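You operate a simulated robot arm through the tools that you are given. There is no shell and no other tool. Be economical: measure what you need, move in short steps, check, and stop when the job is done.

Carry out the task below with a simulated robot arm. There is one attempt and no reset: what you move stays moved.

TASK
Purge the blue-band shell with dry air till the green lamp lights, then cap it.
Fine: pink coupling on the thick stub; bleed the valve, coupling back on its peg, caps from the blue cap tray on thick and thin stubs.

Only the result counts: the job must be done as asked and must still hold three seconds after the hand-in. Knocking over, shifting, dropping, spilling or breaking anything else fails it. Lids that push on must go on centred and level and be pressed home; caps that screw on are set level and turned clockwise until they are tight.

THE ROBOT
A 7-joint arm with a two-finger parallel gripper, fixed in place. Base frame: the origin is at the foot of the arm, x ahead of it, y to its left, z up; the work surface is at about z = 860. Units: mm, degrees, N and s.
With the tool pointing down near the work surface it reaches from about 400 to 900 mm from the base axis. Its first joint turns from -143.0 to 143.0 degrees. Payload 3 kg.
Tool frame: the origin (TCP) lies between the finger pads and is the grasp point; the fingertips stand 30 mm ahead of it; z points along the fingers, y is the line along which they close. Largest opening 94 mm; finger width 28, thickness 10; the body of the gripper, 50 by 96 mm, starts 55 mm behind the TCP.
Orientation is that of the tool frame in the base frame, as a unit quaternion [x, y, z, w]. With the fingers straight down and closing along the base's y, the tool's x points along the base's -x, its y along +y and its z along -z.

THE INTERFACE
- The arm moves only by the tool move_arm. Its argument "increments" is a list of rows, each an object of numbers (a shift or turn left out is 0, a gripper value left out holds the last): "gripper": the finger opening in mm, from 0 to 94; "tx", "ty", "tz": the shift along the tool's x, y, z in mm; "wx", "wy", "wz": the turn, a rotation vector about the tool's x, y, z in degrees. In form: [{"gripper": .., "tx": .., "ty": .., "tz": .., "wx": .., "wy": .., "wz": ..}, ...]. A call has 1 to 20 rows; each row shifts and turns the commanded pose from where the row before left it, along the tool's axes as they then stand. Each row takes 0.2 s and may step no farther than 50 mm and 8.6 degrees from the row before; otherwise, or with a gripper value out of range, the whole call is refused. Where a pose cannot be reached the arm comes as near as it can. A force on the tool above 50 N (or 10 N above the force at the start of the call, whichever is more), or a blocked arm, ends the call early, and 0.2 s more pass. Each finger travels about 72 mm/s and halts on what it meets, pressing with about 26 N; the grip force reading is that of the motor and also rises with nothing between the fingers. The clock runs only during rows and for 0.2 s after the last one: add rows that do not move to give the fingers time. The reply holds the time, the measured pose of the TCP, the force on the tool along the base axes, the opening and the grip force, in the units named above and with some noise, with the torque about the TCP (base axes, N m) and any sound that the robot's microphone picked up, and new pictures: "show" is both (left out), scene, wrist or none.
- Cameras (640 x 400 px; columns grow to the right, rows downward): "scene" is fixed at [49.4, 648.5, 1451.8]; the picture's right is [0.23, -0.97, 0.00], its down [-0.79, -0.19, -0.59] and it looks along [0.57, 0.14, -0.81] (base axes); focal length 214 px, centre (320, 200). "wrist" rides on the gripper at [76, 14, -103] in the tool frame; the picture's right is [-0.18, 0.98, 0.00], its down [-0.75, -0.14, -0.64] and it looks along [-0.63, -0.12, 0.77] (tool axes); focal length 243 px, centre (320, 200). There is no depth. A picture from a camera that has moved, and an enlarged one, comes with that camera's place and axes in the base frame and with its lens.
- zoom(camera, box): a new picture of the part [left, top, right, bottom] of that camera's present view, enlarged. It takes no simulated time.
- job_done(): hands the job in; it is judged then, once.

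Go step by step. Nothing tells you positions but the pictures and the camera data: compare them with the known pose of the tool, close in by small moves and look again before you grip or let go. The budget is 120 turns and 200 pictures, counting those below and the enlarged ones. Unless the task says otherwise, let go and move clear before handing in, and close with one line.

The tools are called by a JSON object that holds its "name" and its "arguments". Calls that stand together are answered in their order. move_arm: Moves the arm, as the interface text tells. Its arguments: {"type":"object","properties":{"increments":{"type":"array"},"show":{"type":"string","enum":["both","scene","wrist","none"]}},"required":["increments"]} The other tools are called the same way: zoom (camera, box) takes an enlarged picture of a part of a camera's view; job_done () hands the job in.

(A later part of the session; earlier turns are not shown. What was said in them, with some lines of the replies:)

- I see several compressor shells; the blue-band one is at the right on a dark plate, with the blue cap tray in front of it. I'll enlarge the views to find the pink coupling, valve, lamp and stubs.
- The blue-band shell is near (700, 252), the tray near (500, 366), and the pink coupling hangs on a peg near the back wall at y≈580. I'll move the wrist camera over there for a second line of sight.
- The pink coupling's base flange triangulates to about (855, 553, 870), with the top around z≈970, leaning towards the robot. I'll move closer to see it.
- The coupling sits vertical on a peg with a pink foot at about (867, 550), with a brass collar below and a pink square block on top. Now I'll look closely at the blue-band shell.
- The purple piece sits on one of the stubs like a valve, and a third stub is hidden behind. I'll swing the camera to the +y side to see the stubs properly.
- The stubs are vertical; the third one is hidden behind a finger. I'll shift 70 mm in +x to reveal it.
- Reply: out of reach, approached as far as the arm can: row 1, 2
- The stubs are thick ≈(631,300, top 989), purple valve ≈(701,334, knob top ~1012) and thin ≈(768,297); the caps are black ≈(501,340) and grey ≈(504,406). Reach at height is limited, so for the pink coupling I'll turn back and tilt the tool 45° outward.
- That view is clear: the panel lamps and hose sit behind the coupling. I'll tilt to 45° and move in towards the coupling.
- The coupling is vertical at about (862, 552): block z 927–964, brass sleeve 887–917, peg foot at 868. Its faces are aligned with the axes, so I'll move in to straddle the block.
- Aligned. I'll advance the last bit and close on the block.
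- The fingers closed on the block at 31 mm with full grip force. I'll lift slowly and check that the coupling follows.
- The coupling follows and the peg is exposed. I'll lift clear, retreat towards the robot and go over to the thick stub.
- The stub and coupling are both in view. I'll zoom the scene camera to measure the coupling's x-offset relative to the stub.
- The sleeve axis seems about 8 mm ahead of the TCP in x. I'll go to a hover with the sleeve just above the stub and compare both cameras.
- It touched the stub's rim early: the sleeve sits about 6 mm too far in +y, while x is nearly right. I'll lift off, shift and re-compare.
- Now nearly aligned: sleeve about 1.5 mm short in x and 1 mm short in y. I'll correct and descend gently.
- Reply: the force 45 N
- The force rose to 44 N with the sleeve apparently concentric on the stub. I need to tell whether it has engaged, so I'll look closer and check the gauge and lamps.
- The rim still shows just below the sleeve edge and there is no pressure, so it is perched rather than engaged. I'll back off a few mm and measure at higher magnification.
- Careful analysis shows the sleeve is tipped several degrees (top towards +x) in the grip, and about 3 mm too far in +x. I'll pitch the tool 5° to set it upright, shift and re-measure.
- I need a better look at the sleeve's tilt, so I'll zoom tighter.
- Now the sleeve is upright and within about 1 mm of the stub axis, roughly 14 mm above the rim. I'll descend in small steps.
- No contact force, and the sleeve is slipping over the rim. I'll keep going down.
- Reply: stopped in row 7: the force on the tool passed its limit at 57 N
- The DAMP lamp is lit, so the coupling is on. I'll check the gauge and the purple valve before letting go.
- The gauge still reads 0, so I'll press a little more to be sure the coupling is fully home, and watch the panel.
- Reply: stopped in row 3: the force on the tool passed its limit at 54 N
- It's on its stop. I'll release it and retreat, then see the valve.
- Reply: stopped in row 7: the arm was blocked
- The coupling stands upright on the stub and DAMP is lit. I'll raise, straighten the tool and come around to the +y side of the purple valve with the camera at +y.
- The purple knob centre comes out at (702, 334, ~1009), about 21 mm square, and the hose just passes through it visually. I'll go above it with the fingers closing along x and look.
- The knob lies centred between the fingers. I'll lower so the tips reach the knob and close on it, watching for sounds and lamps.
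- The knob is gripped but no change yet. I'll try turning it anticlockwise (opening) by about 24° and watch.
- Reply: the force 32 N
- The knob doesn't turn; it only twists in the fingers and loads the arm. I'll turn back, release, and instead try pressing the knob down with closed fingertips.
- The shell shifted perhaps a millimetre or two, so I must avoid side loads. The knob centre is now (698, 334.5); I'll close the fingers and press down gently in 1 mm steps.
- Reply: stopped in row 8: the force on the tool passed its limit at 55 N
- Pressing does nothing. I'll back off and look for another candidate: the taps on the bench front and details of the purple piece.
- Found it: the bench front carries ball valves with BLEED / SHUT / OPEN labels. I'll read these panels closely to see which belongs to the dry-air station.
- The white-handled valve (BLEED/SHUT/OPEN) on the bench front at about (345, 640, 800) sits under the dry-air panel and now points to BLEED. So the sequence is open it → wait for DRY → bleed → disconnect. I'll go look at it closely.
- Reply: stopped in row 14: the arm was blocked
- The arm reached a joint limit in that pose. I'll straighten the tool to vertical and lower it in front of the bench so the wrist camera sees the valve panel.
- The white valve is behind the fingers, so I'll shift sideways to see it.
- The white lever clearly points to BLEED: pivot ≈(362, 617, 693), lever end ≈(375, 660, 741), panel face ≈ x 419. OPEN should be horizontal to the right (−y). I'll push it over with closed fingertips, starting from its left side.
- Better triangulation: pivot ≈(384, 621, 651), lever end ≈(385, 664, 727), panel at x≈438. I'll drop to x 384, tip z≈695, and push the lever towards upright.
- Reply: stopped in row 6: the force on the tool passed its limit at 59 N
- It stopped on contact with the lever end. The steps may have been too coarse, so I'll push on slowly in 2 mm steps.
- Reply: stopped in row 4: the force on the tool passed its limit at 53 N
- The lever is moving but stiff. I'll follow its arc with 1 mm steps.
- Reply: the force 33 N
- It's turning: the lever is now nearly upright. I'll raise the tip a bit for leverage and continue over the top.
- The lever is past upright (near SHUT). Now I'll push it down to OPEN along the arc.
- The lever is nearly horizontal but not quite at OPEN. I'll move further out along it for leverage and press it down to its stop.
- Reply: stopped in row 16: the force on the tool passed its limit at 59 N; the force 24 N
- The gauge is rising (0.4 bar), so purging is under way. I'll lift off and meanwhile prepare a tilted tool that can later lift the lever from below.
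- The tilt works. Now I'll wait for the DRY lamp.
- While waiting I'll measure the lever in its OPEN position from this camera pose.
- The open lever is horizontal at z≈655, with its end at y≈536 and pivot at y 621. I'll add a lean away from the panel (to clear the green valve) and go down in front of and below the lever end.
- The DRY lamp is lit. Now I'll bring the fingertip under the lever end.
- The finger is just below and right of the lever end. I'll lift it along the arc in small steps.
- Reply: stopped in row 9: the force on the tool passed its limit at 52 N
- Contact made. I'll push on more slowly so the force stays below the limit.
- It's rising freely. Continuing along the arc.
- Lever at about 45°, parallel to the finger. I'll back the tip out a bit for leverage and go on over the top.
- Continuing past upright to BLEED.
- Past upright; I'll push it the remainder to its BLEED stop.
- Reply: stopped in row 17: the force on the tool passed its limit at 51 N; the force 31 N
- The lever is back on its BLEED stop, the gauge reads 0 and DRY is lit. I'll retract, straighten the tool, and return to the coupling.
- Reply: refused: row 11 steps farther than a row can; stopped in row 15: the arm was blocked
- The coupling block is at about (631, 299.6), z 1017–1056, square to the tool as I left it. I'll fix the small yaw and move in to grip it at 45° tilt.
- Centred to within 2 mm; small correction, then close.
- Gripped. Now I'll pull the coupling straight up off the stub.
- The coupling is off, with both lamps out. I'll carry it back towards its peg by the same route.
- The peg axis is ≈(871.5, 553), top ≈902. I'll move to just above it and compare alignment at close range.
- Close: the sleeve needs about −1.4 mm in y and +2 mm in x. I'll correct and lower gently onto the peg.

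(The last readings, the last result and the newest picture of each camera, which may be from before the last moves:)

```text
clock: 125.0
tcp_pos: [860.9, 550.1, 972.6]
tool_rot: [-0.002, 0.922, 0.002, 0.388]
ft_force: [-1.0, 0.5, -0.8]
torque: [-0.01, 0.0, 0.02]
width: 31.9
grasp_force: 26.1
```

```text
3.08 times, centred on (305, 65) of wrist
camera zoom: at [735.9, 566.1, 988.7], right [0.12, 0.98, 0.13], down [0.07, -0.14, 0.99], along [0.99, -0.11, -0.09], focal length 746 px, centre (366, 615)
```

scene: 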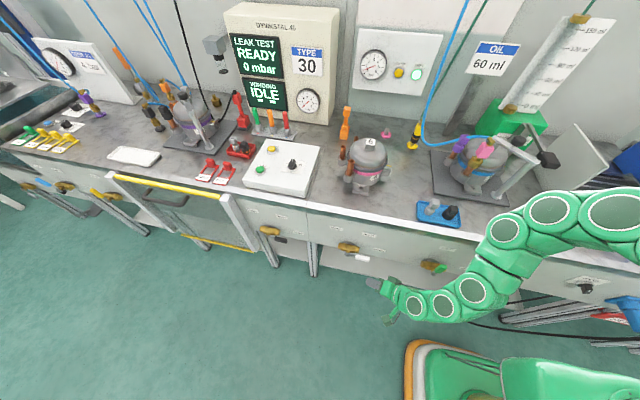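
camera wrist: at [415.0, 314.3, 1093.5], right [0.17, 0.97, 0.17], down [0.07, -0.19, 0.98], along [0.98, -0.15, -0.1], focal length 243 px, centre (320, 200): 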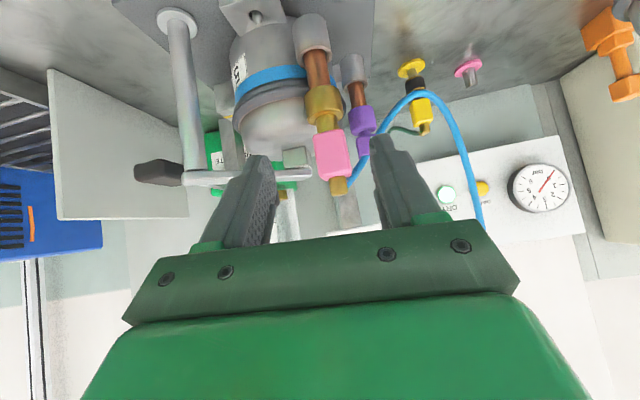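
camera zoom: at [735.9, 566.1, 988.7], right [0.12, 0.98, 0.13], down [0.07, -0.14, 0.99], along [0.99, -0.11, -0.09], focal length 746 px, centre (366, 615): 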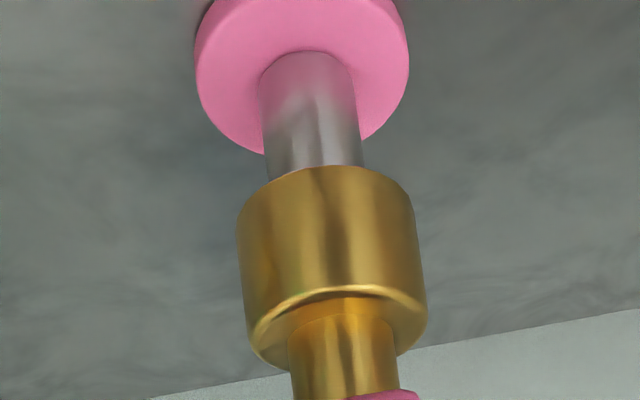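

No contact force; it's going on. Continue down to the seated height.

{"name": "move_arm", "arguments": {"increments": [{"tx": 1.4, "tz": 1.4}, {"tx": 1.4, "tz": 1.4}, {"tx": 1.4, "tz": 1.4}, {"tx": 1.4, "tz": 1.4}, {"tx": 1.4, "tz": 1.4}, {"tx": 1.4, "tz": 1.4}, {"tx": 0.7, "tz": 0.7}, {"tx": 0.7, "tz": 0.7}, {"tx": 0.7, "tz": 0.7}, {}], "show": "none"}}

{"name": "zoom", "arguments": {"camera": "wrist", "box": [240, 0, 370, 130]}}

```text
clock: 127.2
tcp_pos: [863.6, 551.3, 957.7]
tool_rot: [-0.001, 0.921, 0.001, 0.389]
ft_force: [-5.6, -0.1, 22.2]
torque: [-0.04, -0.16, 0.02]
width: 31.8
grasp_force: 25.9
```

```text
3.08 times, centred on (305, 65) of wrist
camera zoom: at [736.0, 566.3, 974.4], right [0.12, 0.98, 0.13], down [0.07, -0.14, 0.99], along [0.99, -0.11, -0.08], focal length 746 px, centre (366, 615)
```

zoom: 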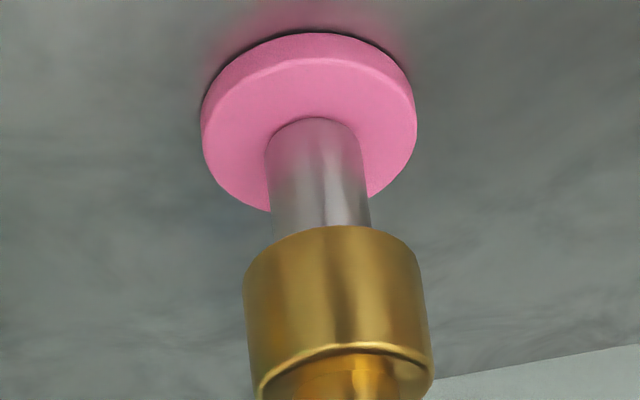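

It's sitting on the peg's rim and slid up in the grip a bit; the torque says the peg is further in +x. I'll lift, shift +3 mm in x and look.

{"name": "move_arm", "arguments": {"increments": [{"tx": -4, "tz": -4}, {"tx": -3, "tz": -3}, {"tx": -2.1, "tz": 2.1, "ty": -0.5}, {}], "show": "none"}}

{"name": "zoom", "arguments": {"camera": "wrist", "box": [240, 0, 370, 130]}}

{"name": "zoom", "arguments": {"camera": "scene", "box": [370, 105, 410, 145]}}

```text
clock: 128.2
tcp_pos: [865.9, 550.5, 965.3]
tool_rot: [-0.003, 0.922, 0.002, 0.387]
ft_force: [-0.5, 1.5, -1.8]
torque: [0.0, 0.03, 0.0]
width: 31.7
grasp_force: 26.0
```

```text
3.08 times, centred on (305, 65) of wrist
camera zoom: at [738.8, 565.5, 983.2], right [0.12, 0.98, 0.13], down [0.07, -0.14, 0.99], along [0.99, -0.11, -0.09], focal length 746 px, centre (366, 615)
```

zoom: 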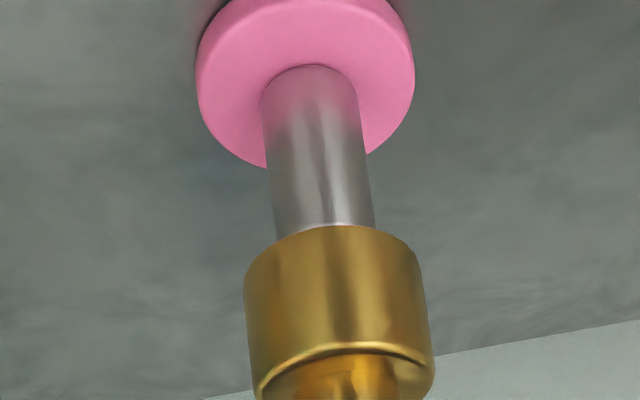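

```text
10.00 times, centred on (390, 125) of scene
camera zoom: at [49.4, 648.5, 1451.8], right [0.23, -0.97, 0.0], down [-0.79, -0.19, -0.59], along [0.57, 0.14, -0.81], focal length 2145 px, centre (-380, 950)
```

zoom: 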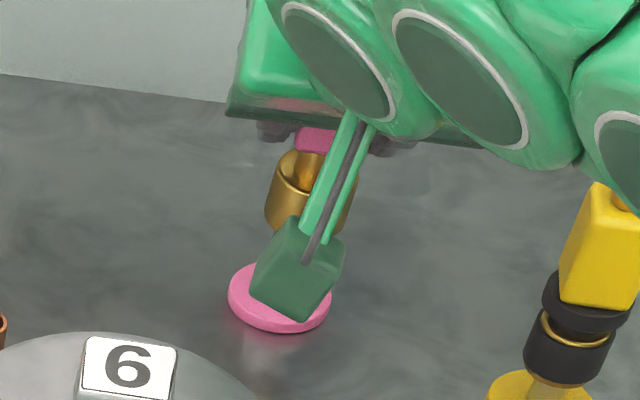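

Re-measured: the peg axis is nearer x≈877, and the sleeve bottom is about 5 mm short with a ~3° tip. I'll correct pitch by −3° and x by +2, then look.

{"name": "move_arm", "arguments": {"increments": [{"tx": -3, "tz": -3}, {"wy": -3}, {"tx": -1.3, "tz": 1.5}, {}], "show": "none"}}

{"name": "zoom", "arguments": {"camera": "wrist", "box": [240, 0, 370, 130]}}

```text
clock: 129.2
tcp_pos: [868.4, 550.9, 970.2]
tool_rot: [-0.002, 0.911, 0.002, 0.412]
ft_force: [0.0, -0.4, -0.6]
torque: [-0.01, -0.02, 0.02]
width: 31.9
grasp_force: 26.4
```

```text
3.08 times, centred on (305, 65) of wrist
camera zoom: at [740.3, 565.8, 981.5], right [0.12, 0.98, 0.14], down [0.02, -0.14, 0.99], along [0.99, -0.11, -0.03], focal length 746 px, centre (366, 615)
```

zoom: 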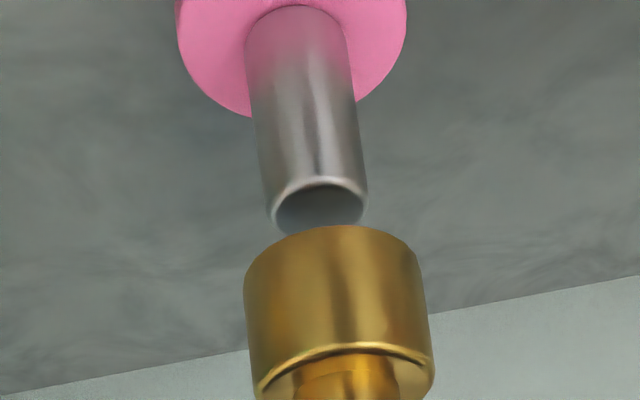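

Now x is aligned; y needs −1.3 mm. I'll lower again.

{"name": "move_arm", "arguments": {"increments": [{"ty": -1.3}, {"tx": 1.5, "tz": 1.32}, {"tx": 1.5, "tz": 1.32}, {"tx": 1.5, "tz": 1.32}, {"tx": 1.5, "tz": 1.32}, {"tx": 1.5, "tz": 1.32}, {"tx": 1.5, "tz": 1.32}, {"tx": 1.5, "tz": 1.32}, {"tx": 1.5, "tz": 1.32}, {}], "show": "none"}}

{"name": "zoom", "arguments": {"camera": "wrist", "box": [240, 0, 370, 130]}}

```text
clock: 131.3
tcp_pos: [867.6, 550.2, 954.2]
tool_rot: [-0.002, 0.911, 0.002, 0.411]
ft_force: [0.2, 0.1, -1.6]
torque: [0.0, 0.03, -0.02]
width: 32.0
grasp_force: 26.1
```

```text
3.08 times, centred on (305, 65) of wrist
camera zoom: at [740.2, 564.9, 965.7], right [0.12, 0.98, 0.14], down [0.02, -0.14, 0.99], along [0.99, -0.11, -0.03], focal length 746 px, centre (366, 615)
```

zoom: 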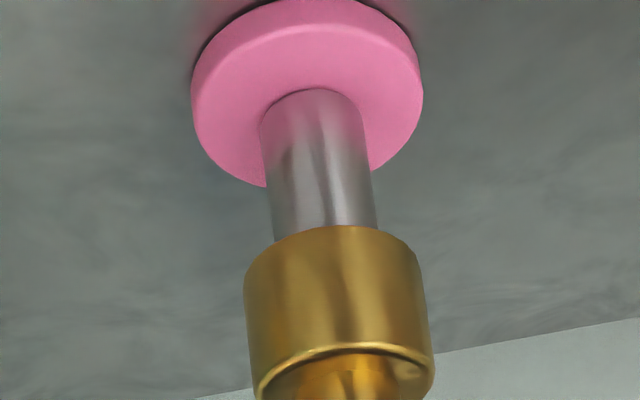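

It's entered with no force. Continue down until it seats.

{"name": "move_arm", "arguments": {"increments": [{"tx": 1.5, "tz": 1.32}, {"tx": 1.5, "tz": 1.32}, {"tx": 1.5, "tz": 1.32}, {"tx": 1.5, "tz": 1.32}, {"tx": 0.75, "tz": 0.66}, {"tx": 0.75, "tz": 0.66}, {"tx": 0.75, "tz": 0.66}, {"tx": 0.75, "tz": 0.66}, {"tx": 0.75, "tz": 0.66}, {"tx": 0.75, "tz": 0.66}, {}], "show": "none"}}

{"name": "zoom", "arguments": {"camera": "wrist", "box": [240, 0, 370, 130]}}

```text
clock: 133.8
tcp_pos: [867.6, 549.7, 943.4]
tool_rot: [-0.003, 0.911, 0.004, 0.413]
ft_force: [0.7, 0.4, 18.4]
torque: [0.01, -0.02, 0.03]
width: 31.9
grasp_force: 26.1
```

```text
3.08 times, centred on (305, 65) of wrist
camera zoom: at [740.0, 564.5, 952.7], right [0.11, 0.98, 0.14], down [0.01, -0.14, 0.99], along [0.99, -0.11, -0.03], focal length 746 px, centre (366, 615)
```

zoom: 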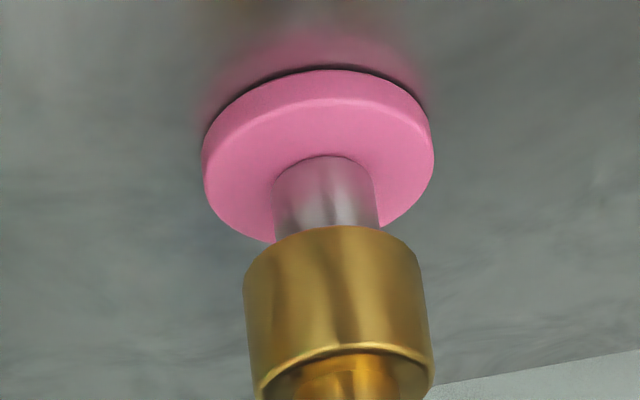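

Seated on its peg with an 18 N stop force. Release and retreat.

{"name": "move_arm", "arguments": {"increments": [{"gripper": 62}, {}, {}, {"tz": -25}, {"tz": -35}, {"tz": -45}, {"tz": -45}, {}], "show": "none"}}

{"name": "zoom", "arguments": {"camera": "scene", "box": [350, 30, 510, 190]}}

```text
clock: 135.6
tcp_pos: [755.2, 548.9, 1040.8]
tool_rot: [-0.003, 0.912, 0.003, 0.411]
ft_force: [-0.5, 0.3, -0.7]
torque: [-0.04, -0.01, 0.04]
width: 62.3
grasp_force: 0.2
```

```text
2.50 times, centred on (430, 110) of scene
camera zoom: at [49.4, 648.5, 1451.8], right [0.23, -0.97, 0.0], down [-0.79, -0.19, -0.59], along [0.57, 0.14, -0.81], focal length 536 px, centre (45, 425)
```

zoom: 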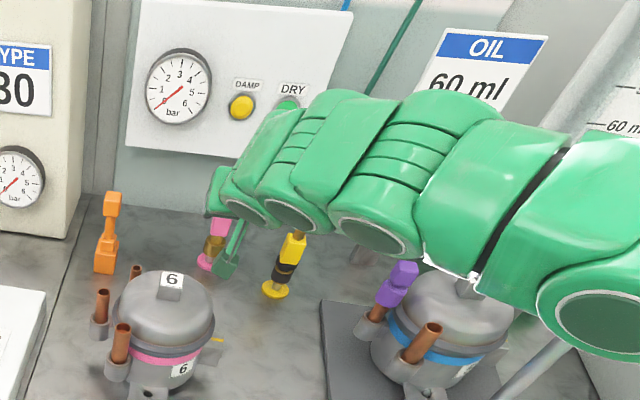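

The coupling stands on its peg. Now the caps: I'll go vertical above the tray and inspect both caps.

{"name": "move_arm", "arguments": {"increments": [{"tx": 8.9, "ty": -16.7, "tz": -35.4}, {"tx": 8.9, "ty": -16.7, "tz": -35.4}, {"tx": 8.9, "ty": -16.7, "tz": -35.4}, {"tx": 8.9, "ty": -16.7, "tz": -35.4}, {"tx": 8.9, "ty": -16.7, "tz": -35.4}, {"tx": 8.9, "ty": -16.7, "tz": -35.4}, {"wy": 8.1}, {"wy": 8.1}, {"wy": 8.1}, {"wy": 8.1}, {"wy": 8.1}, {"wy": 8.1}, {"tz": 35, "ty": -20, "tx": 5}, {"tz": 35, "ty": -20, "tx": 5}, {"tz": 35, "ty": -20, "tx": 5}, {"tz": 35, "ty": -17, "tx": 5}, {}], "show": "none"}}

{"name": "zoom", "arguments": {"camera": "wrist", "box": [220, 0, 420, 180]}}

{"name": "zoom", "arguments": {"camera": "scene", "box": [410, 180, 470, 235]}}

```text
clock: 139.2
tcp_pos: [541.2, 368.8, 1000.4]
tool_rot: [-0.004, 1.0, 0.002, 0.0]
ft_force: [0.7, -0.5, -0.1]
torque: [0.01, 0.0, -0.01]
width: 61.9
grasp_force: 0.0
```

```text
2.22 times, centred on (320, 90) of wrist
camera zoom: at [464.7, 384.7, 1101.7], right [0.18, 0.98, 0.0], down [0.75, -0.14, 0.64], along [0.63, -0.11, -0.77], focal length 539 px, centre (320, 444)
```

zoom: 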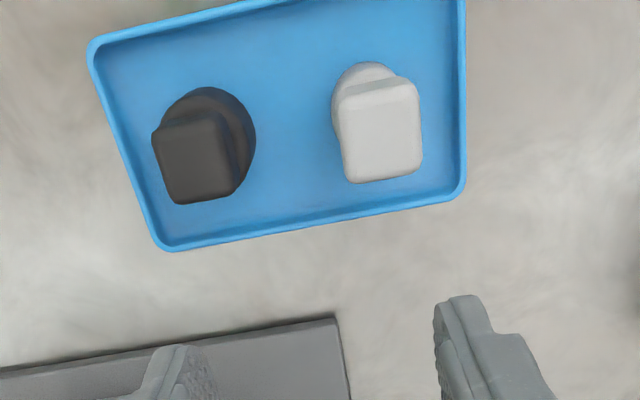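

```text
7.27 times, centred on (440, 208) of scene
camera zoom: at [49.4, 648.5, 1451.8], right [0.23, -0.97, 0.0], down [-0.79, -0.19, -0.59], along [0.57, 0.14, -0.81], focal length 1560 px, centre (-553, 146)
```

zoom: 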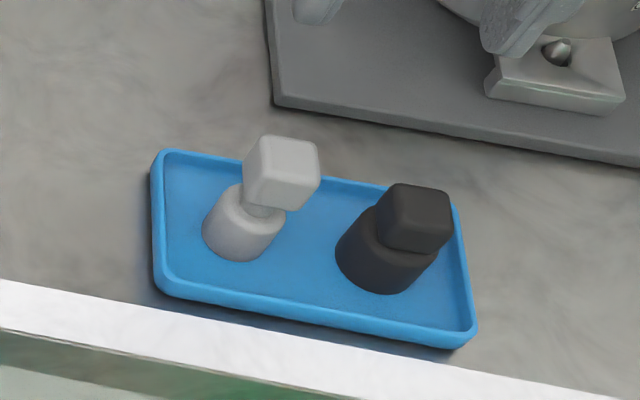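

The black cap has the wider skirt (for the thick stub), grey the narrower (thin stub). Black knob top ≈(500, 337, 896), grey ≈(497, 398, 922). I'll go over the black one.

{"name": "move_arm", "arguments": {"increments": [{"gripper": 50, "tx": 21, "ty": -16, "tz": 20}, {"tx": 20.5, "ty": -16, "tz": 30}, {}], "show": "none"}}

{"name": "zoom", "arguments": {"camera": "wrist", "box": [230, 80, 410, 240]}}

{"name": "zoom", "arguments": {"camera": "scene", "box": [410, 175, 470, 235]}}

```text
clock: 139.9
tcp_pos: [499.3, 338.4, 948.8]
tool_rot: [-0.004, 1.0, 0.0, 0.001]
ft_force: [-1.1, -1.0, 0.0]
torque: [-0.01, 0.04, 0.02]
width: 50.0
grasp_force: 0.1
```

```text
2.50 times, centred on (320, 160) of wrist
camera zoom: at [423.4, 353.2, 1051.5], right [0.18, 0.98, 0.0], down [0.75, -0.14, 0.64], along [0.63, -0.11, -0.77], focal length 606 px, centre (320, 300)
```

zoom: 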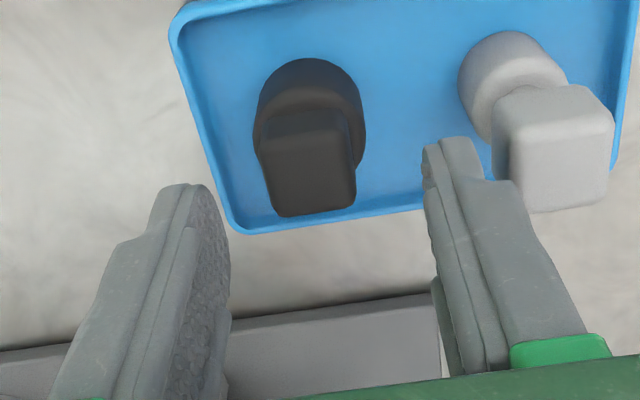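

```text
6.67 times, centred on (440, 205) of scene
camera zoom: at [49.4, 648.5, 1451.8], right [0.23, -0.97, 0.0], down [-0.79, -0.19, -0.59], along [0.57, 0.14, -0.81], focal length 1430 px, centre (-480, 167)
```

zoom: 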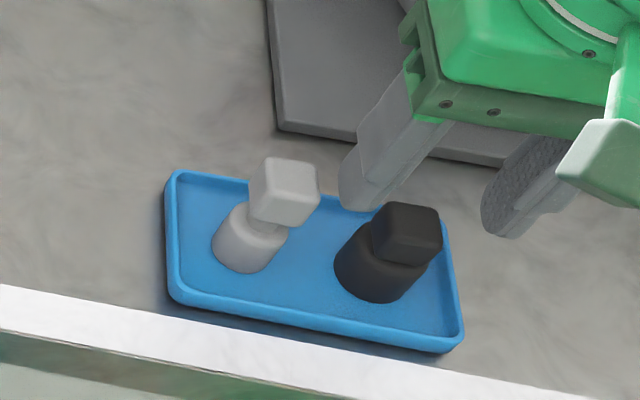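

Well centred. I'll descend and grip the black knob.

{"name": "move_arm", "arguments": {"increments": [{"tx": -1.5, "ty": -1, "tz": 20}, {"tz": 20}, {}, {"gripper": 30}, {"gripper": 14}, {}, {}], "show": "none"}}

{"name": "zoom", "arguments": {"camera": "wrist", "box": [230, 80, 410, 240]}}

```text
clock: 141.6
tcp_pos: [500.3, 338.4, 910.1]
tool_rot: [-0.003, 1.0, 0.0, 0.001]
ft_force: [0.1, 0.5, 0.1]
torque: [0.0, 0.02, -0.01]
width: 31.6
grasp_force: 26.1
```

```text
2.50 times, centred on (320, 160) of wrist
camera zoom: at [425.0, 352.4, 1012.1], right [0.18, 0.98, 0.0], down [0.75, -0.14, 0.64], along [0.63, -0.11, -0.77], focal length 606 px, centre (320, 300)
```

zoom: 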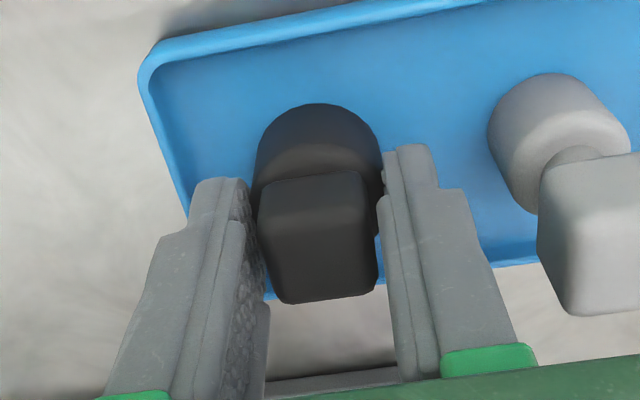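

The width 31.6 suggests the tips are on the skirt rather than the knob. I'll open, raise 9 mm, and grip the knob itself.

{"name": "move_arm", "arguments": {"increments": [{"gripper": 46}, {}, {"tz": -9}, {"gripper": 26}, {"gripper": 12}, {}, {}, {}], "show": "none"}}

{"name": "zoom", "arguments": {"camera": "wrist", "box": [230, 80, 410, 240]}}

```text
clock: 143.3
tcp_pos: [501.0, 336.7, 919.4]
tool_rot: [-0.003, 1.0, 0.002, 0.0]
ft_force: [2.0, -13.1, 39.4]
torque: [-0.49, -0.11, -0.02]
width: 22.8
grasp_force: 26.1
```

```text
2.50 times, centred on (320, 160) of wrist
camera zoom: at [425.0, 352.2, 1021.8], right [0.18, 0.98, 0.0], down [0.75, -0.14, 0.64], along [0.63, -0.11, -0.77], focal length 606 px, centre (320, 300)
```

zoom: 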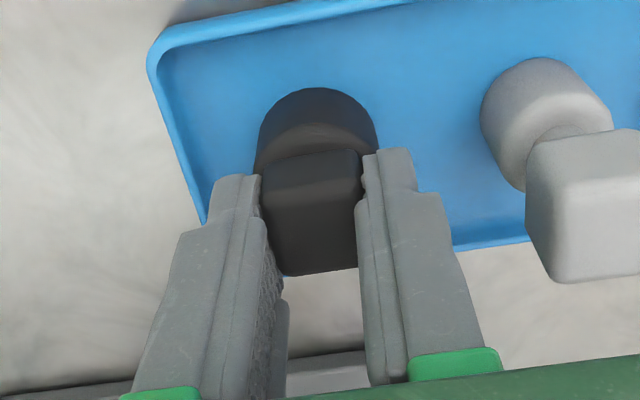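

Now it's on the knob (22.8 mm), but the tips wedge on the skirt's shoulder. I'll loosen, raise 4 mm, and re-grip cleanly.

{"name": "move_arm", "arguments": {"increments": [{"gripper": 34}, {}, {"tz": -4}, {"gripper": 20}, {"gripper": 12}, {}, {}], "show": "none"}}

```text
clock: 144.9
tcp_pos: [501.7, 337.3, 922.1]
tool_rot: [-0.003, 1.0, 0.001, 0.0]
ft_force: [0.3, -0.4, -0.5]
torque: [-0.02, 0.02, 0.02]
width: 22.5
grasp_force: 26.3
```

Clean grip. Lift it and carry it to above the thick stub.

{"name": "move_arm", "arguments": {"increments": [{"tz": -15}, {"tz": -40}, {"tz": -45}, {"tz": -45}, {"tz": -40}, {"tx": -33, "ty": -9.5}, {"tx": -33, "ty": -9.5}, {"tx": -33, "ty": -9.5}, {"tx": -32, "ty": -9.5}, {}], "show": "none"}}

{"name": "zoom", "arguments": {"camera": "wrist", "box": [230, 40, 410, 200]}}

{"name": "zoom", "arguments": {"camera": "scene", "box": [450, 105, 510, 180]}}

```text
clock: 147.2
tcp_pos: [634.2, 298.8, 1107.5]
tool_rot: [-0.003, 1.0, 0.001, 0.0]
ft_force: [0.0, 0.0, 0.0]
torque: [0.02, 0.01, 0.04]
width: 22.3
grasp_force: 26.2
```

```text
2.50 times, centred on (320, 120) of wrist
camera zoom: at [557.9, 315.0, 1210.5], right [0.18, 0.98, 0.0], down [0.75, -0.14, 0.64], along [0.63, -0.11, -0.77], focal length 606 px, centre (320, 400)
```

zoom: 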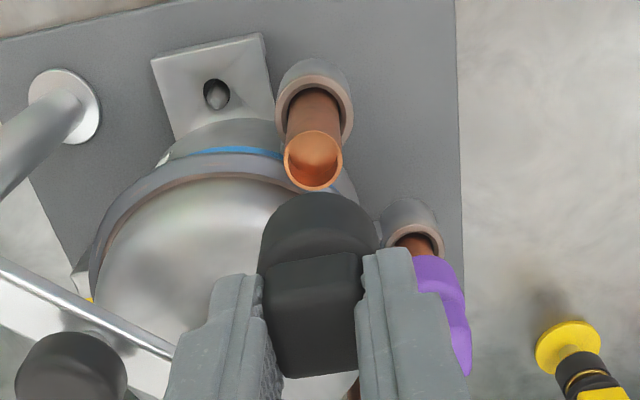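

```text
5.33 times, centred on (480, 142) of scene
camera zoom: at [49.4, 648.5, 1451.8], right [0.23, -0.97, 0.0], down [-0.79, -0.19, -0.59], along [0.57, 0.14, -0.81], focal length 1144 px, centre (-533, 507)
```

zoom: 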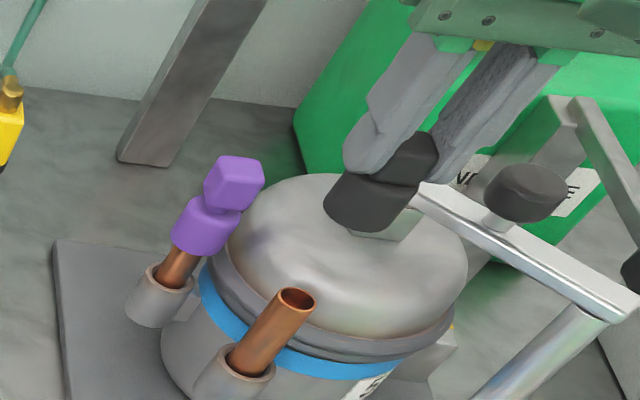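

Cap is held level. Relative to the stub it needs about −4.5 mm in x and −1.8 mm in y; I'll apply that, lower, and re-compare close up.

{"name": "move_arm", "arguments": {"increments": [{"tx": 4.5, "ty": -1.8, "tz": 22}, {"tz": 22}, {}], "show": "none"}}

{"name": "zoom", "arguments": {"camera": "wrist", "box": [255, 60, 385, 180]}}

{"name": "zoom", "arguments": {"camera": "scene", "box": [460, 125, 510, 175]}}

```text
clock: 147.9
tcp_pos: [627.8, 298.0, 1063.8]
tool_rot: [-0.003, 1.0, 0.001, 0.0]
ft_force: [0.3, 0.0, -0.3]
torque: [-0.01, 0.0, 0.01]
width: 22.6
grasp_force: 25.4
```

```text
3.33 times, centred on (320, 120) of wrist
camera zoom: at [552.3, 313.2, 1166.4], right [0.18, 0.98, 0.0], down [0.75, -0.14, 0.64], along [0.63, -0.11, -0.77], focal length 809 px, centre (320, 467)
```

zoom: 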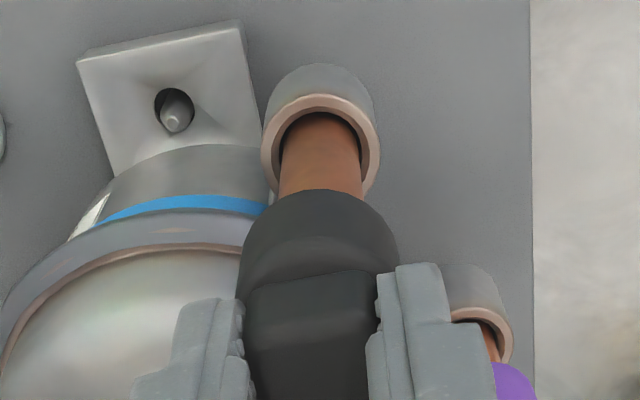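

```text
8.00 times, centred on (485, 150) of scene
camera zoom: at [49.4, 648.5, 1451.8], right [0.23, -0.97, 0.0], down [-0.79, -0.19, -0.59], along [0.57, 0.14, -0.81], focal length 1716 px, centre (-1000, 600)
```

zoom: 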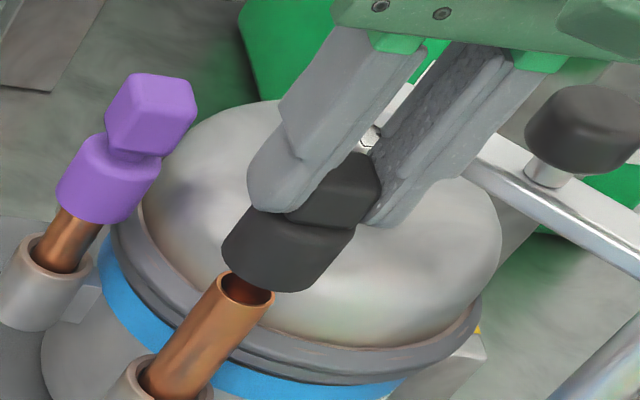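

Aligned within a millimetre. I'll nudge (+0.7, +0.4) and lower the cap onto the stub.

{"name": "move_arm", "arguments": {"increments": [{"tx": -0.7, "ty": 0.4, "tz": 3}, {"tz": 3}, {"tz": 3}, {"tz": 3}, {"tz": 2}, {"tz": 2}, {"tz": 2}, {"tz": 2}, {"tz": 2}, {"tz": 2}, {"tz": 2}, {}], "show": "none"}}

{"name": "zoom", "arguments": {"camera": "scene", "box": [460, 125, 510, 175]}}

{"name": "zoom", "arguments": {"camera": "wrist", "box": [255, 60, 385, 180]}}

```text
clock: 150.6
tcp_pos: [629.4, 298.3, 1038.3]
tool_rot: [-0.004, 1.0, 0.001, -0.001]
ft_force: [0.5, -0.3, -0.3]
torque: [-0.01, -0.01, 0.05]
width: 22.7
grasp_force: 25.9
```

```text
8.00 times, centred on (485, 150) of scene
camera zoom: at [49.4, 648.5, 1451.8], right [0.23, -0.97, 0.0], down [-0.79, -0.19, -0.59], along [0.57, 0.14, -0.81], focal length 1716 px, centre (-1000, 600)
```

zoom: 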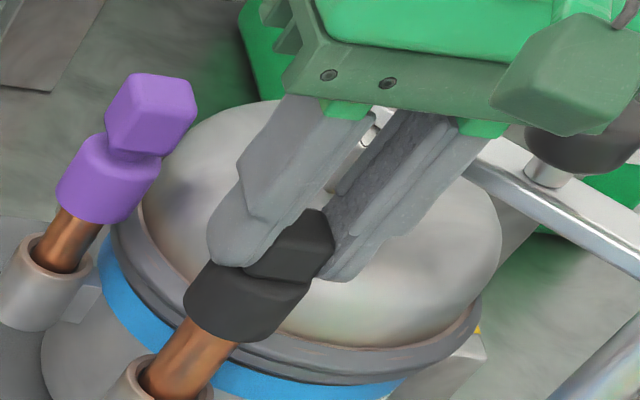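

```text
3.33 times, centred on (320, 120) of wrist
camera zoom: at [552.5, 313.1, 1140.2], right [0.18, 0.98, 0.0], down [0.75, -0.14, 0.64], along [0.63, -0.11, -0.77], focal length 809 px, centre (320, 467)
```

zoom: 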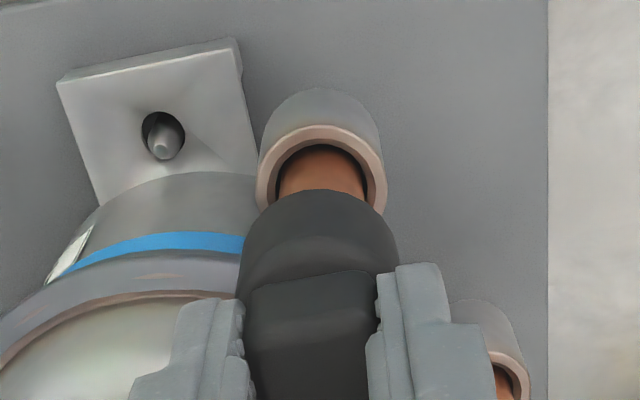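

It slides on with no force. Continue until it is pressed home.

{"name": "move_arm", "arguments": {"increments": [{"tz": 2}, {"tz": 2}, {"tz": 2}, {"tz": 2}, {"tz": 2}, {"tz": 1}, {"tz": 1}, {"tz": 1}, {"tz": 1}, {"tz": 1}, {"tz": 1}, {"tz": 1}, {}], "show": "none"}}

{"name": "zoom", "arguments": {"camera": "scene", "box": [460, 125, 510, 175]}}

```text
clock: 151.6
tcp_pos: [629.1, 299.0, 1034.1]
tool_rot: [-0.004, 1.0, 0.002, 0.003]
ft_force: [-5.0, -2.1, 8.5]
torque: [-0.21, 0.22, -0.14]
width: 22.6
grasp_force: 26.6
stopped in row 5: the force on the tool passed its limit at 56 N (the readings are from after the stop); the commanded pose is now the measured one
```

```text
8.00 times, centred on (485, 150) of scene
camera zoom: at [49.4, 648.5, 1451.8], right [0.23, -0.97, 0.0], down [-0.79, -0.19, -0.59], along [0.57, 0.14, -0.81], focal length 1716 px, centre (-1000, 600)
```

zoom: 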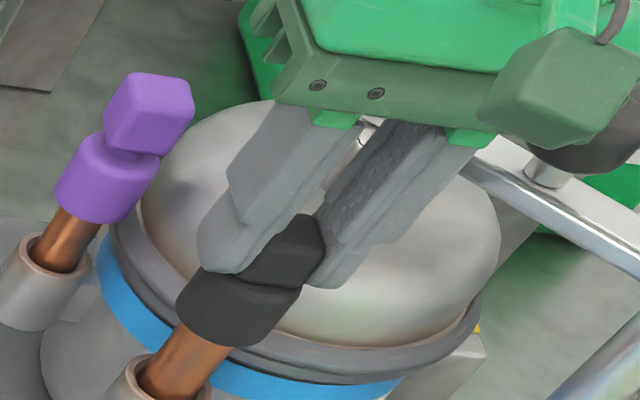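

It stopped firmly (56 N) about 12 mm on. I'll release, close the fingers, and press on top of the knob to make sure it's home.

{"name": "move_arm", "arguments": {"increments": [{"gripper": 44}, {}, {"tz": -20}, {"tz": -15, "gripper": 0}, {}, {}, {}, {"tz": 15}, {"tz": 5}, {"tz": 3}, {"tz": 2}, {"tz": 2}, {"tz": 2}, {"tz": 2}, {"tz": 2}, {"tz": 2}, {"tz": 2}, {}], "show": "none"}}

{"name": "zoom", "arguments": {"camera": "scene", "box": [460, 125, 510, 175]}}

```text
clock: 153.6
tcp_pos: [628.3, 300.7, 1051.8]
tool_rot: [-0.004, 1.0, 0.004, 0.004]
ft_force: [-8.4, 0.3, 20.9]
torque: [-0.03, 0.36, -0.05]
width: 0.0
grasp_force: 26.1
stopped in row 10: the force on the tool passed its limit at 63 N (the readings are from after the stop); the commanded pose is now the measured one
```

```text
8.00 times, centred on (485, 150) of scene
camera zoom: at [49.4, 648.5, 1451.8], right [0.23, -0.97, 0.0], down [-0.79, -0.19, -0.59], along [0.57, 0.14, -0.81], focal length 1716 px, centre (-1000, 600)
```

zoom: 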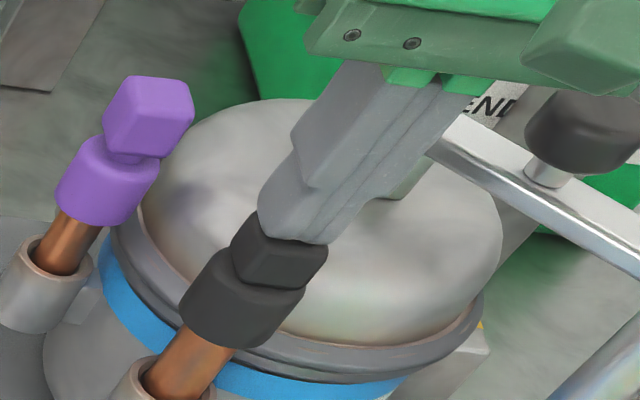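

Cap firmly seated and upright. Now the grey cap: raise and go above it.

{"name": "move_arm", "arguments": {"increments": [{"tz": -30}, {"tz": -35}, {"gripper": 50, "tx": 33, "ty": 24.5}, {"tx": 33, "ty": 24.5}, {"tx": 33, "ty": 24.5}, {"tx": 32, "ty": 24.5}, {"tz": 45}, {"tz": 45}, {"tz": 35}, {}], "show": "none"}}

{"name": "zoom", "arguments": {"camera": "wrist", "box": [230, 60, 410, 220]}}

{"name": "zoom", "arguments": {"camera": "scene", "box": [405, 165, 475, 235]}}

```text
clock: 155.8
tcp_pos: [498.1, 398.7, 991.8]
tool_rot: [-0.004, 1.0, 0.004, 0.006]
ft_force: [0.6, -0.3, 0.4]
torque: [0.01, -0.03, 0.01]
width: 50.0
grasp_force: 0.0
```

```text
2.50 times, centred on (320, 140) of wrist
camera zoom: at [421.3, 412.7, 1092.9], right [0.18, 0.98, 0.01], down [0.75, -0.14, 0.65], along [0.64, -0.11, -0.76], focal length 606 px, centre (320, 350)
```

zoom: 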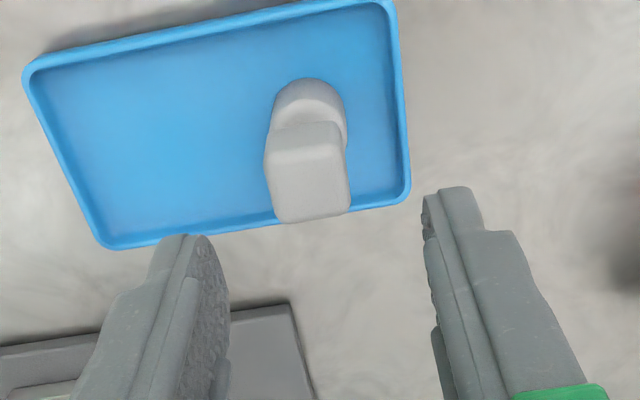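

```text
5.71 times, centred on (440, 200) of scene
camera zoom: at [49.4, 648.5, 1451.8], right [0.23, -0.97, 0.0], down [-0.79, -0.19, -0.59], along [0.57, 0.14, -0.81], focal length 1226 px, centre (-366, 200)
```

zoom: 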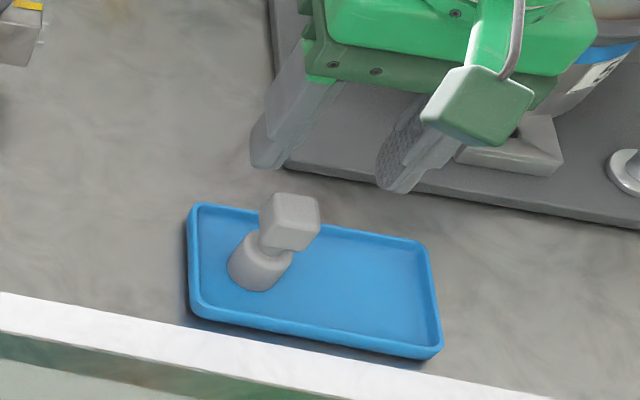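

Grey knob top at about (502, 397, 919). I'll correct the small tilt, descend and grip it.

{"name": "move_arm", "arguments": {"increments": [{"wy": 0.7, "wx": 0.45, "tx": -4, "ty": -1.7, "tz": 20}, {"tz": 20}, {"tz": 18.5}, {}, {"gripper": 30}, {"gripper": 12}, {}, {}], "show": "none"}}

{"name": "zoom", "arguments": {"camera": "wrist", "box": [230, 80, 410, 240]}}

```text
clock: 157.6
tcp_pos: [501.9, 397.6, 933.6]
tool_rot: [-0.003, 1.0, 0.001, -0.002]
ft_force: [0.5, -0.8, 0.6]
torque: [0.0, -0.01, -0.01]
width: 22.2
grasp_force: 26.7
```

```text
2.50 times, centred on (320, 160) of wrist
camera zoom: at [426.0, 412.3, 1035.8], right [0.18, 0.98, 0.0], down [0.76, -0.14, 0.64], along [0.63, -0.11, -0.77], focal length 606 px, centre (320, 300)
```

zoom: 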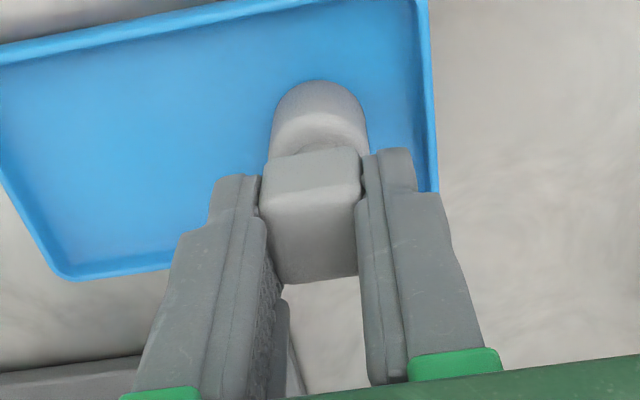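

Good grip. I'll lift and carry it along y≈296, over the capped stub and past the valve, to above the thin stub.

{"name": "move_arm", "arguments": {"increments": [{"tz": -15}, {"tz": -45}, {"tz": -50}, {"tz": -50}, {"tx": -32.5, "ty": -25.5}, {"tx": -32.5, "ty": -25.5}, {"tx": -32.5, "ty": -25.5}, {"tx": -32.5, "ty": -25.5}, {"tx": -40}, {"tx": -40}, {"tx": -40}, {}], "show": "none"}}

{"name": "zoom", "arguments": {"camera": "wrist", "box": [230, 40, 410, 200]}}

{"name": "zoom", "arguments": {"camera": "scene", "box": [450, 90, 530, 170]}}

```text
clock: 160.2
tcp_pos: [753.1, 297.2, 1092.2]
tool_rot: [-0.003, 1.0, 0.001, -0.001]
ft_force: [0.8, 0.4, -0.3]
torque: [0.02, -0.02, -0.03]
width: 22.6
grasp_force: 26.3
```

```text
2.50 times, centred on (320, 120) of wrist
camera zoom: at [677.8, 312.3, 1195.0], right [0.18, 0.98, 0.0], down [0.76, -0.14, 0.64], along [0.63, -0.11, -0.77], focal length 606 px, centre (320, 400)
```

zoom: 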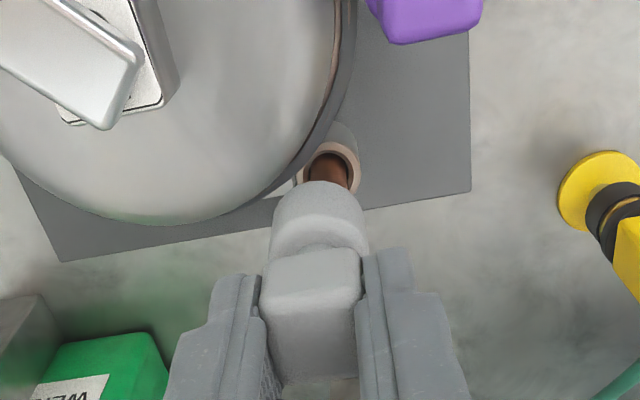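

```text
5.00 times, centred on (490, 130) of scene
camera zoom: at [49.4, 648.5, 1451.8], right [0.23, -0.97, 0.0], down [-0.79, -0.19, -0.59], along [0.57, 0.14, -0.81], focal length 1072 px, centre (-530, 550)
```

zoom: 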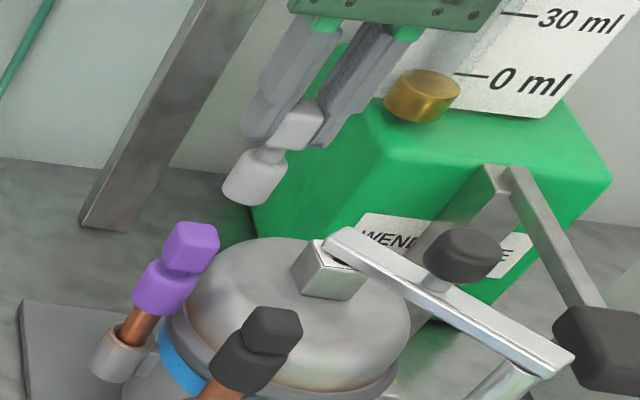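

The thin stub is hidden behind the cap in this view. I'll sidestep 30 mm in −y to see its rim and triangulate.

{"name": "move_arm", "arguments": {"increments": [{"ty": -30, "tx": -5}, {}], "show": "none"}}

{"name": "zoom", "arguments": {"camera": "wrist", "box": [260, 60, 420, 200]}}

```text
clock: 160.8
tcp_pos: [758.1, 266.6, 1094.0]
tool_rot: [-0.004, 1.0, 0.0, -0.001]
ft_force: [0.0, 0.7, -0.7]
torque: [0.02, -0.04, 0.02]
width: 22.7
grasp_force: 25.4
```

```text
2.86 times, centred on (340, 130) of wrist
camera zoom: at [682.9, 282.1, 1195.7], right [0.18, 0.98, 0.0], down [0.76, -0.14, 0.64], along [0.63, -0.11, -0.77], focal length 693 px, centre (263, 400)
```

zoom: 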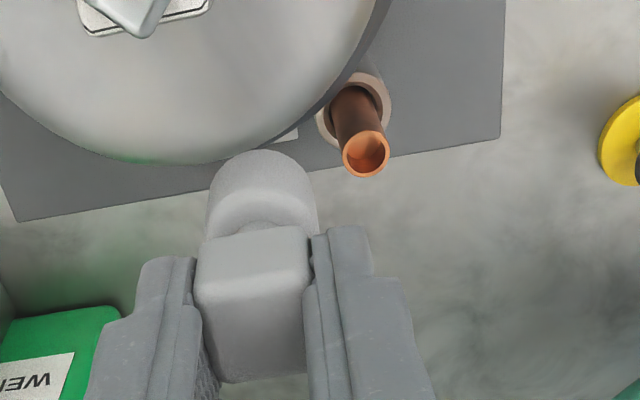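

Thin stub rim at (767, 300.8, 979). I'll move the cap over it and lower to a few mm above for a check.

{"name": "move_arm", "arguments": {"increments": [{"tx": -4.5, "ty": 15.6}, {"tx": -4.6, "ty": 15.6}, {"tz": 15}, {"tz": 14}, {}], "show": "none"}}

{"name": "zoom", "arguments": {"camera": "wrist", "box": [260, 60, 380, 170]}}

{"name": "zoom", "arguments": {"camera": "scene", "box": [450, 100, 520, 160]}}

```text
clock: 162.0
tcp_pos: [768.2, 298.5, 1063.8]
tool_rot: [-0.004, 1.0, 0.002, -0.001]
ft_force: [0.0, 0.2, 0.1]
torque: [0.01, 0.03, 0.02]
width: 22.6
grasp_force: 26.0
```

```text
3.64 times, centred on (320, 115) of wrist
camera zoom: at [691.8, 313.0, 1166.3], right [0.18, 0.98, 0.0], down [0.76, -0.14, 0.64], along [0.63, -0.11, -0.77], focal length 882 px, centre (320, 509)
```

zoom: 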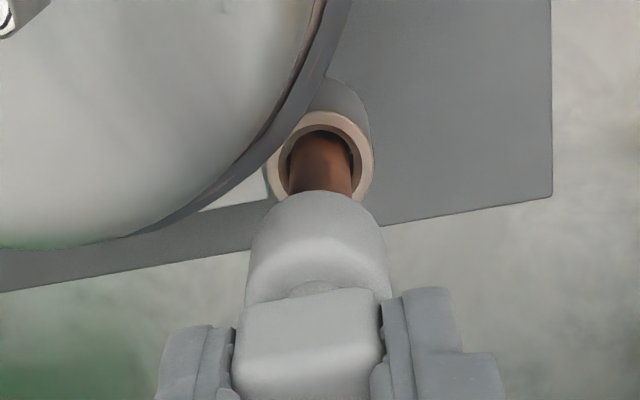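

```text
6.67 times, centred on (485, 130) of scene
camera zoom: at [49.4, 648.5, 1451.8], right [0.23, -0.97, 0.0], down [-0.79, -0.19, -0.59], along [0.57, 0.14, -0.81], focal length 1430 px, centre (-780, 667)
```

zoom: 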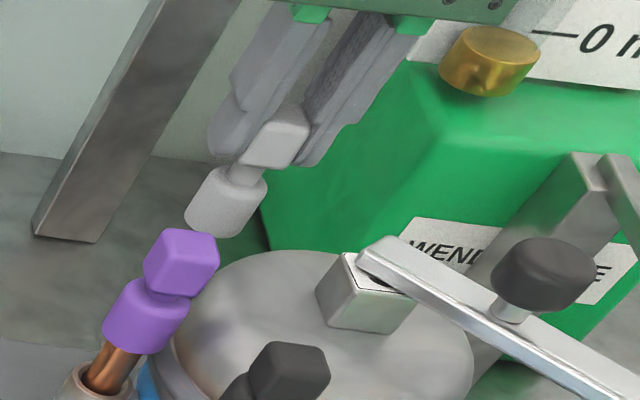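

Aligned to within half a millimetre. Lower the cap onto the thin stub.

{"name": "move_arm", "arguments": {"increments": [{"ty": 0.4, "tz": 3}, {"tz": 3}, {"tz": 3}, {"tz": 3}, {"tz": 2}, {"tz": 2}, {"tz": 2}, {"tz": 2}, {"tz": 2}, {}], "show": "none"}}

{"name": "zoom", "arguments": {"camera": "wrist", "box": [260, 60, 380, 170]}}

```text
clock: 164.2
tcp_pos: [767.5, 297.7, 1042.2]
tool_rot: [-0.003, 1.0, 0.0, -0.001]
ft_force: [1.1, 0.2, 0.2]
torque: [0.01, 0.03, 0.03]
width: 22.6
grasp_force: 25.7
```

```text
3.64 times, centred on (320, 115) of wrist
camera zoom: at [691.7, 313.1, 1144.2], right [0.18, 0.98, 0.0], down [0.76, -0.14, 0.64], along [0.63, -0.11, -0.77], focal length 882 px, centre (320, 509)
```

zoom: 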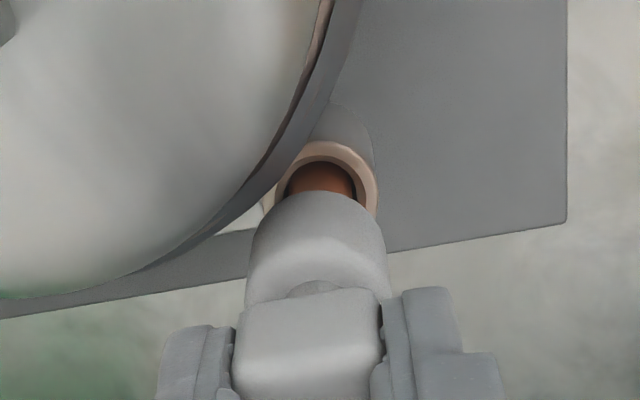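

It's over the rim with no force. Continue until it stops.

{"name": "move_arm", "arguments": {"increments": [{"tz": 2}, {"tz": 2}, {"tz": 2}, {"tz": 1.5}, {"tz": 1.5}, {"tz": 1.5}, {"tz": 1.5}, {"tz": 1.5}, {"tz": 1.5}, {"tz": 1.5}, {"tz": 1.5}, {}], "show": "none"}}

{"name": "zoom", "arguments": {"camera": "wrist", "box": [260, 60, 380, 170]}}

```text
clock: 165.9
tcp_pos: [767.6, 298.5, 1033.7]
tool_rot: [-0.004, 1.0, 0.002, 0.002]
ft_force: [-2.5, -0.7, 2.0]
torque: [-0.08, 0.19, -0.03]
width: 22.8
grasp_force: 26.1
stopped in row 8: the force on the tool passed its limit at 54 N (the readings are from after the stop); the commanded pose is now the measured one
```

```text
3.64 times, centred on (320, 115) of wrist
camera zoom: at [691.2, 313.3, 1134.8], right [0.18, 0.98, 0.0], down [0.75, -0.14, 0.64], along [0.63, -0.11, -0.76], focal length 882 px, centre (320, 509)
```

zoom: 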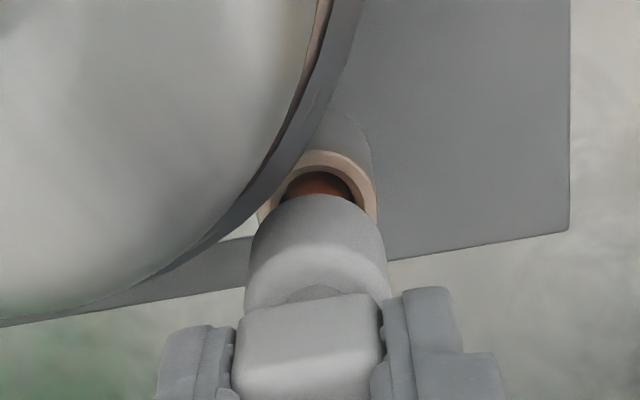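

Stopped firmly at 54 N, about 13 mm on. Release and press on top with closed fingers, as with the first.

{"name": "move_arm", "arguments": {"increments": [{"gripper": 44}, {}, {"tz": -20}, {"tz": -15, "gripper": 0}, {}, {}, {}, {"tz": 10}, {"tz": 5}, {"tz": 2}, {"tz": 2}, {"tz": 1.5}, {"tz": 1.5}, {"tz": 1.5}, {"tz": 1.5}, {"tz": 1.5}, {"tz": 1.5}, {}], "show": "none"}}

```text
clock: 168.1
tcp_pos: [768.2, 299.3, 1057.8]
tool_rot: [-0.004, 1.0, 0.003, 0.005]
ft_force: [-2.9, 0.3, 7.2]
torque: [0.02, 0.17, 0.01]
width: 0.1
grasp_force: 26.3
stopped in row 10: the force on the tool passed its limit at 56 N (the readings are from after the stop); the commanded pose is now the measured one
```

Pressed home. Now I'll rise, back off clear, and check the whole scene.

{"name": "move_arm", "arguments": {"increments": [{"tz": -30}, {"tz": -8}, {"tx": 45, "ty": -0.5}, {"tx": 45, "tz": -10}, {"tx": 45, "tz": -20}, {"tx": 45, "tz": -20}, {"tx": 40, "tz": -20}, {"tx": 40, "tz": -20}, {}], "show": "both"}}

{"name": "zoom", "arguments": {"camera": "wrist", "box": [240, 60, 440, 240]}}

{"name": "zoom", "arguments": {"camera": "scene", "box": [360, 90, 540, 240]}}

```text
clock: 170.1
tcp_pos: [506.8, 296.8, 1180.9]
tool_rot: [-0.004, 1.0, 0.003, 0.005]
ft_force: [0.0, 0.6, 0.2]
torque: [0.01, -0.02, 0.01]
width: 0.1
grasp_force: 26.5
camera wrist: at [428.9, 310.7, 1283.5], right [0.18, 0.98, 0.01], down [0.75, -0.14, 0.65], along [0.64, -0.11, -0.76], focal length 243 px, centre (320, 200)
```

scene: 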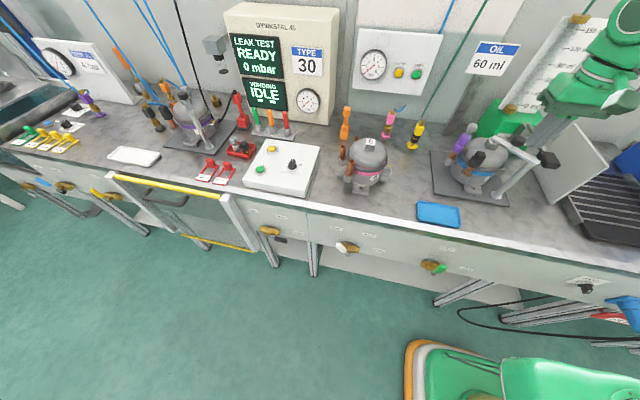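
wrist: 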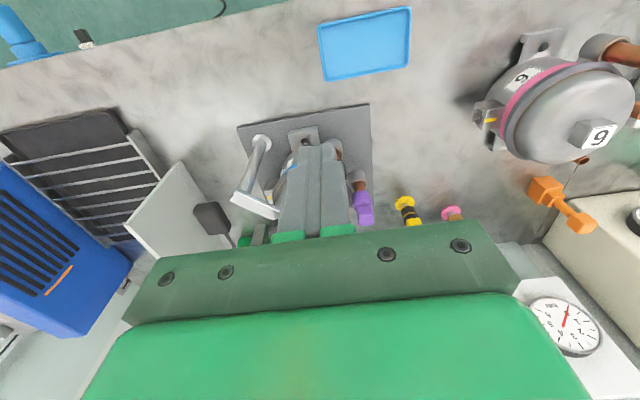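

```text
2.22 times, centred on (340, 150) of wrist
camera zoom: at [428.9, 310.7, 1283.5], right [0.18, 0.98, 0.01], down [0.75, -0.14, 0.65], along [0.64, -0.11, -0.76], focal length 539 px, centre (276, 311)
```

zoom: 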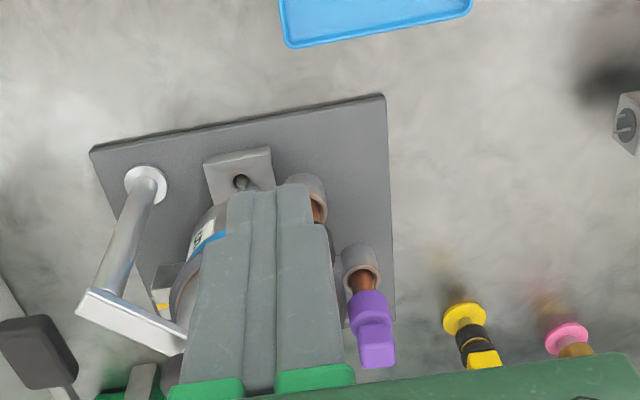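

```text
2.67 times, centred on (450, 165) of scene
camera zoom: at [49.4, 648.5, 1451.8], right [0.23, -0.97, 0.0], down [-0.79, -0.19, -0.59], along [0.57, 0.14, -0.81], focal length 572 px, centre (-27, 293)
```

zoom: 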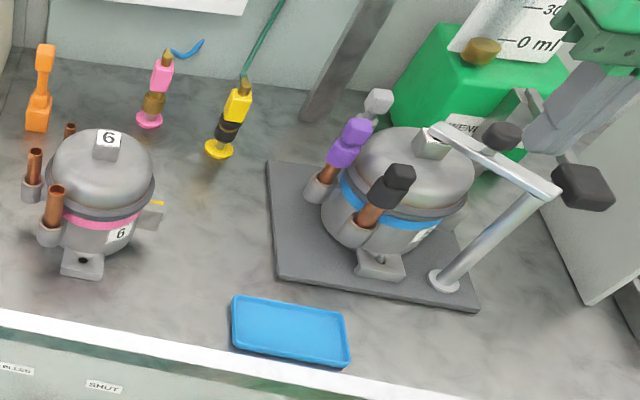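

The coupling is back on its peg, the valve lever is at BLEED, both caps are seated upright, and the arm is clear. Handing in.

{"name": "job_done", "arguments": {}}

```text
The job is handed in.
```

I purged the blue-band shell until the green DRY lamp lit, then bled the valve. The pink coupling is back on its peg, and both stubs are capped: black on thick, grey on thin. The shell shifted about 2 mm in its clamp when I tried to turn the purple piece, before I found the right valve.
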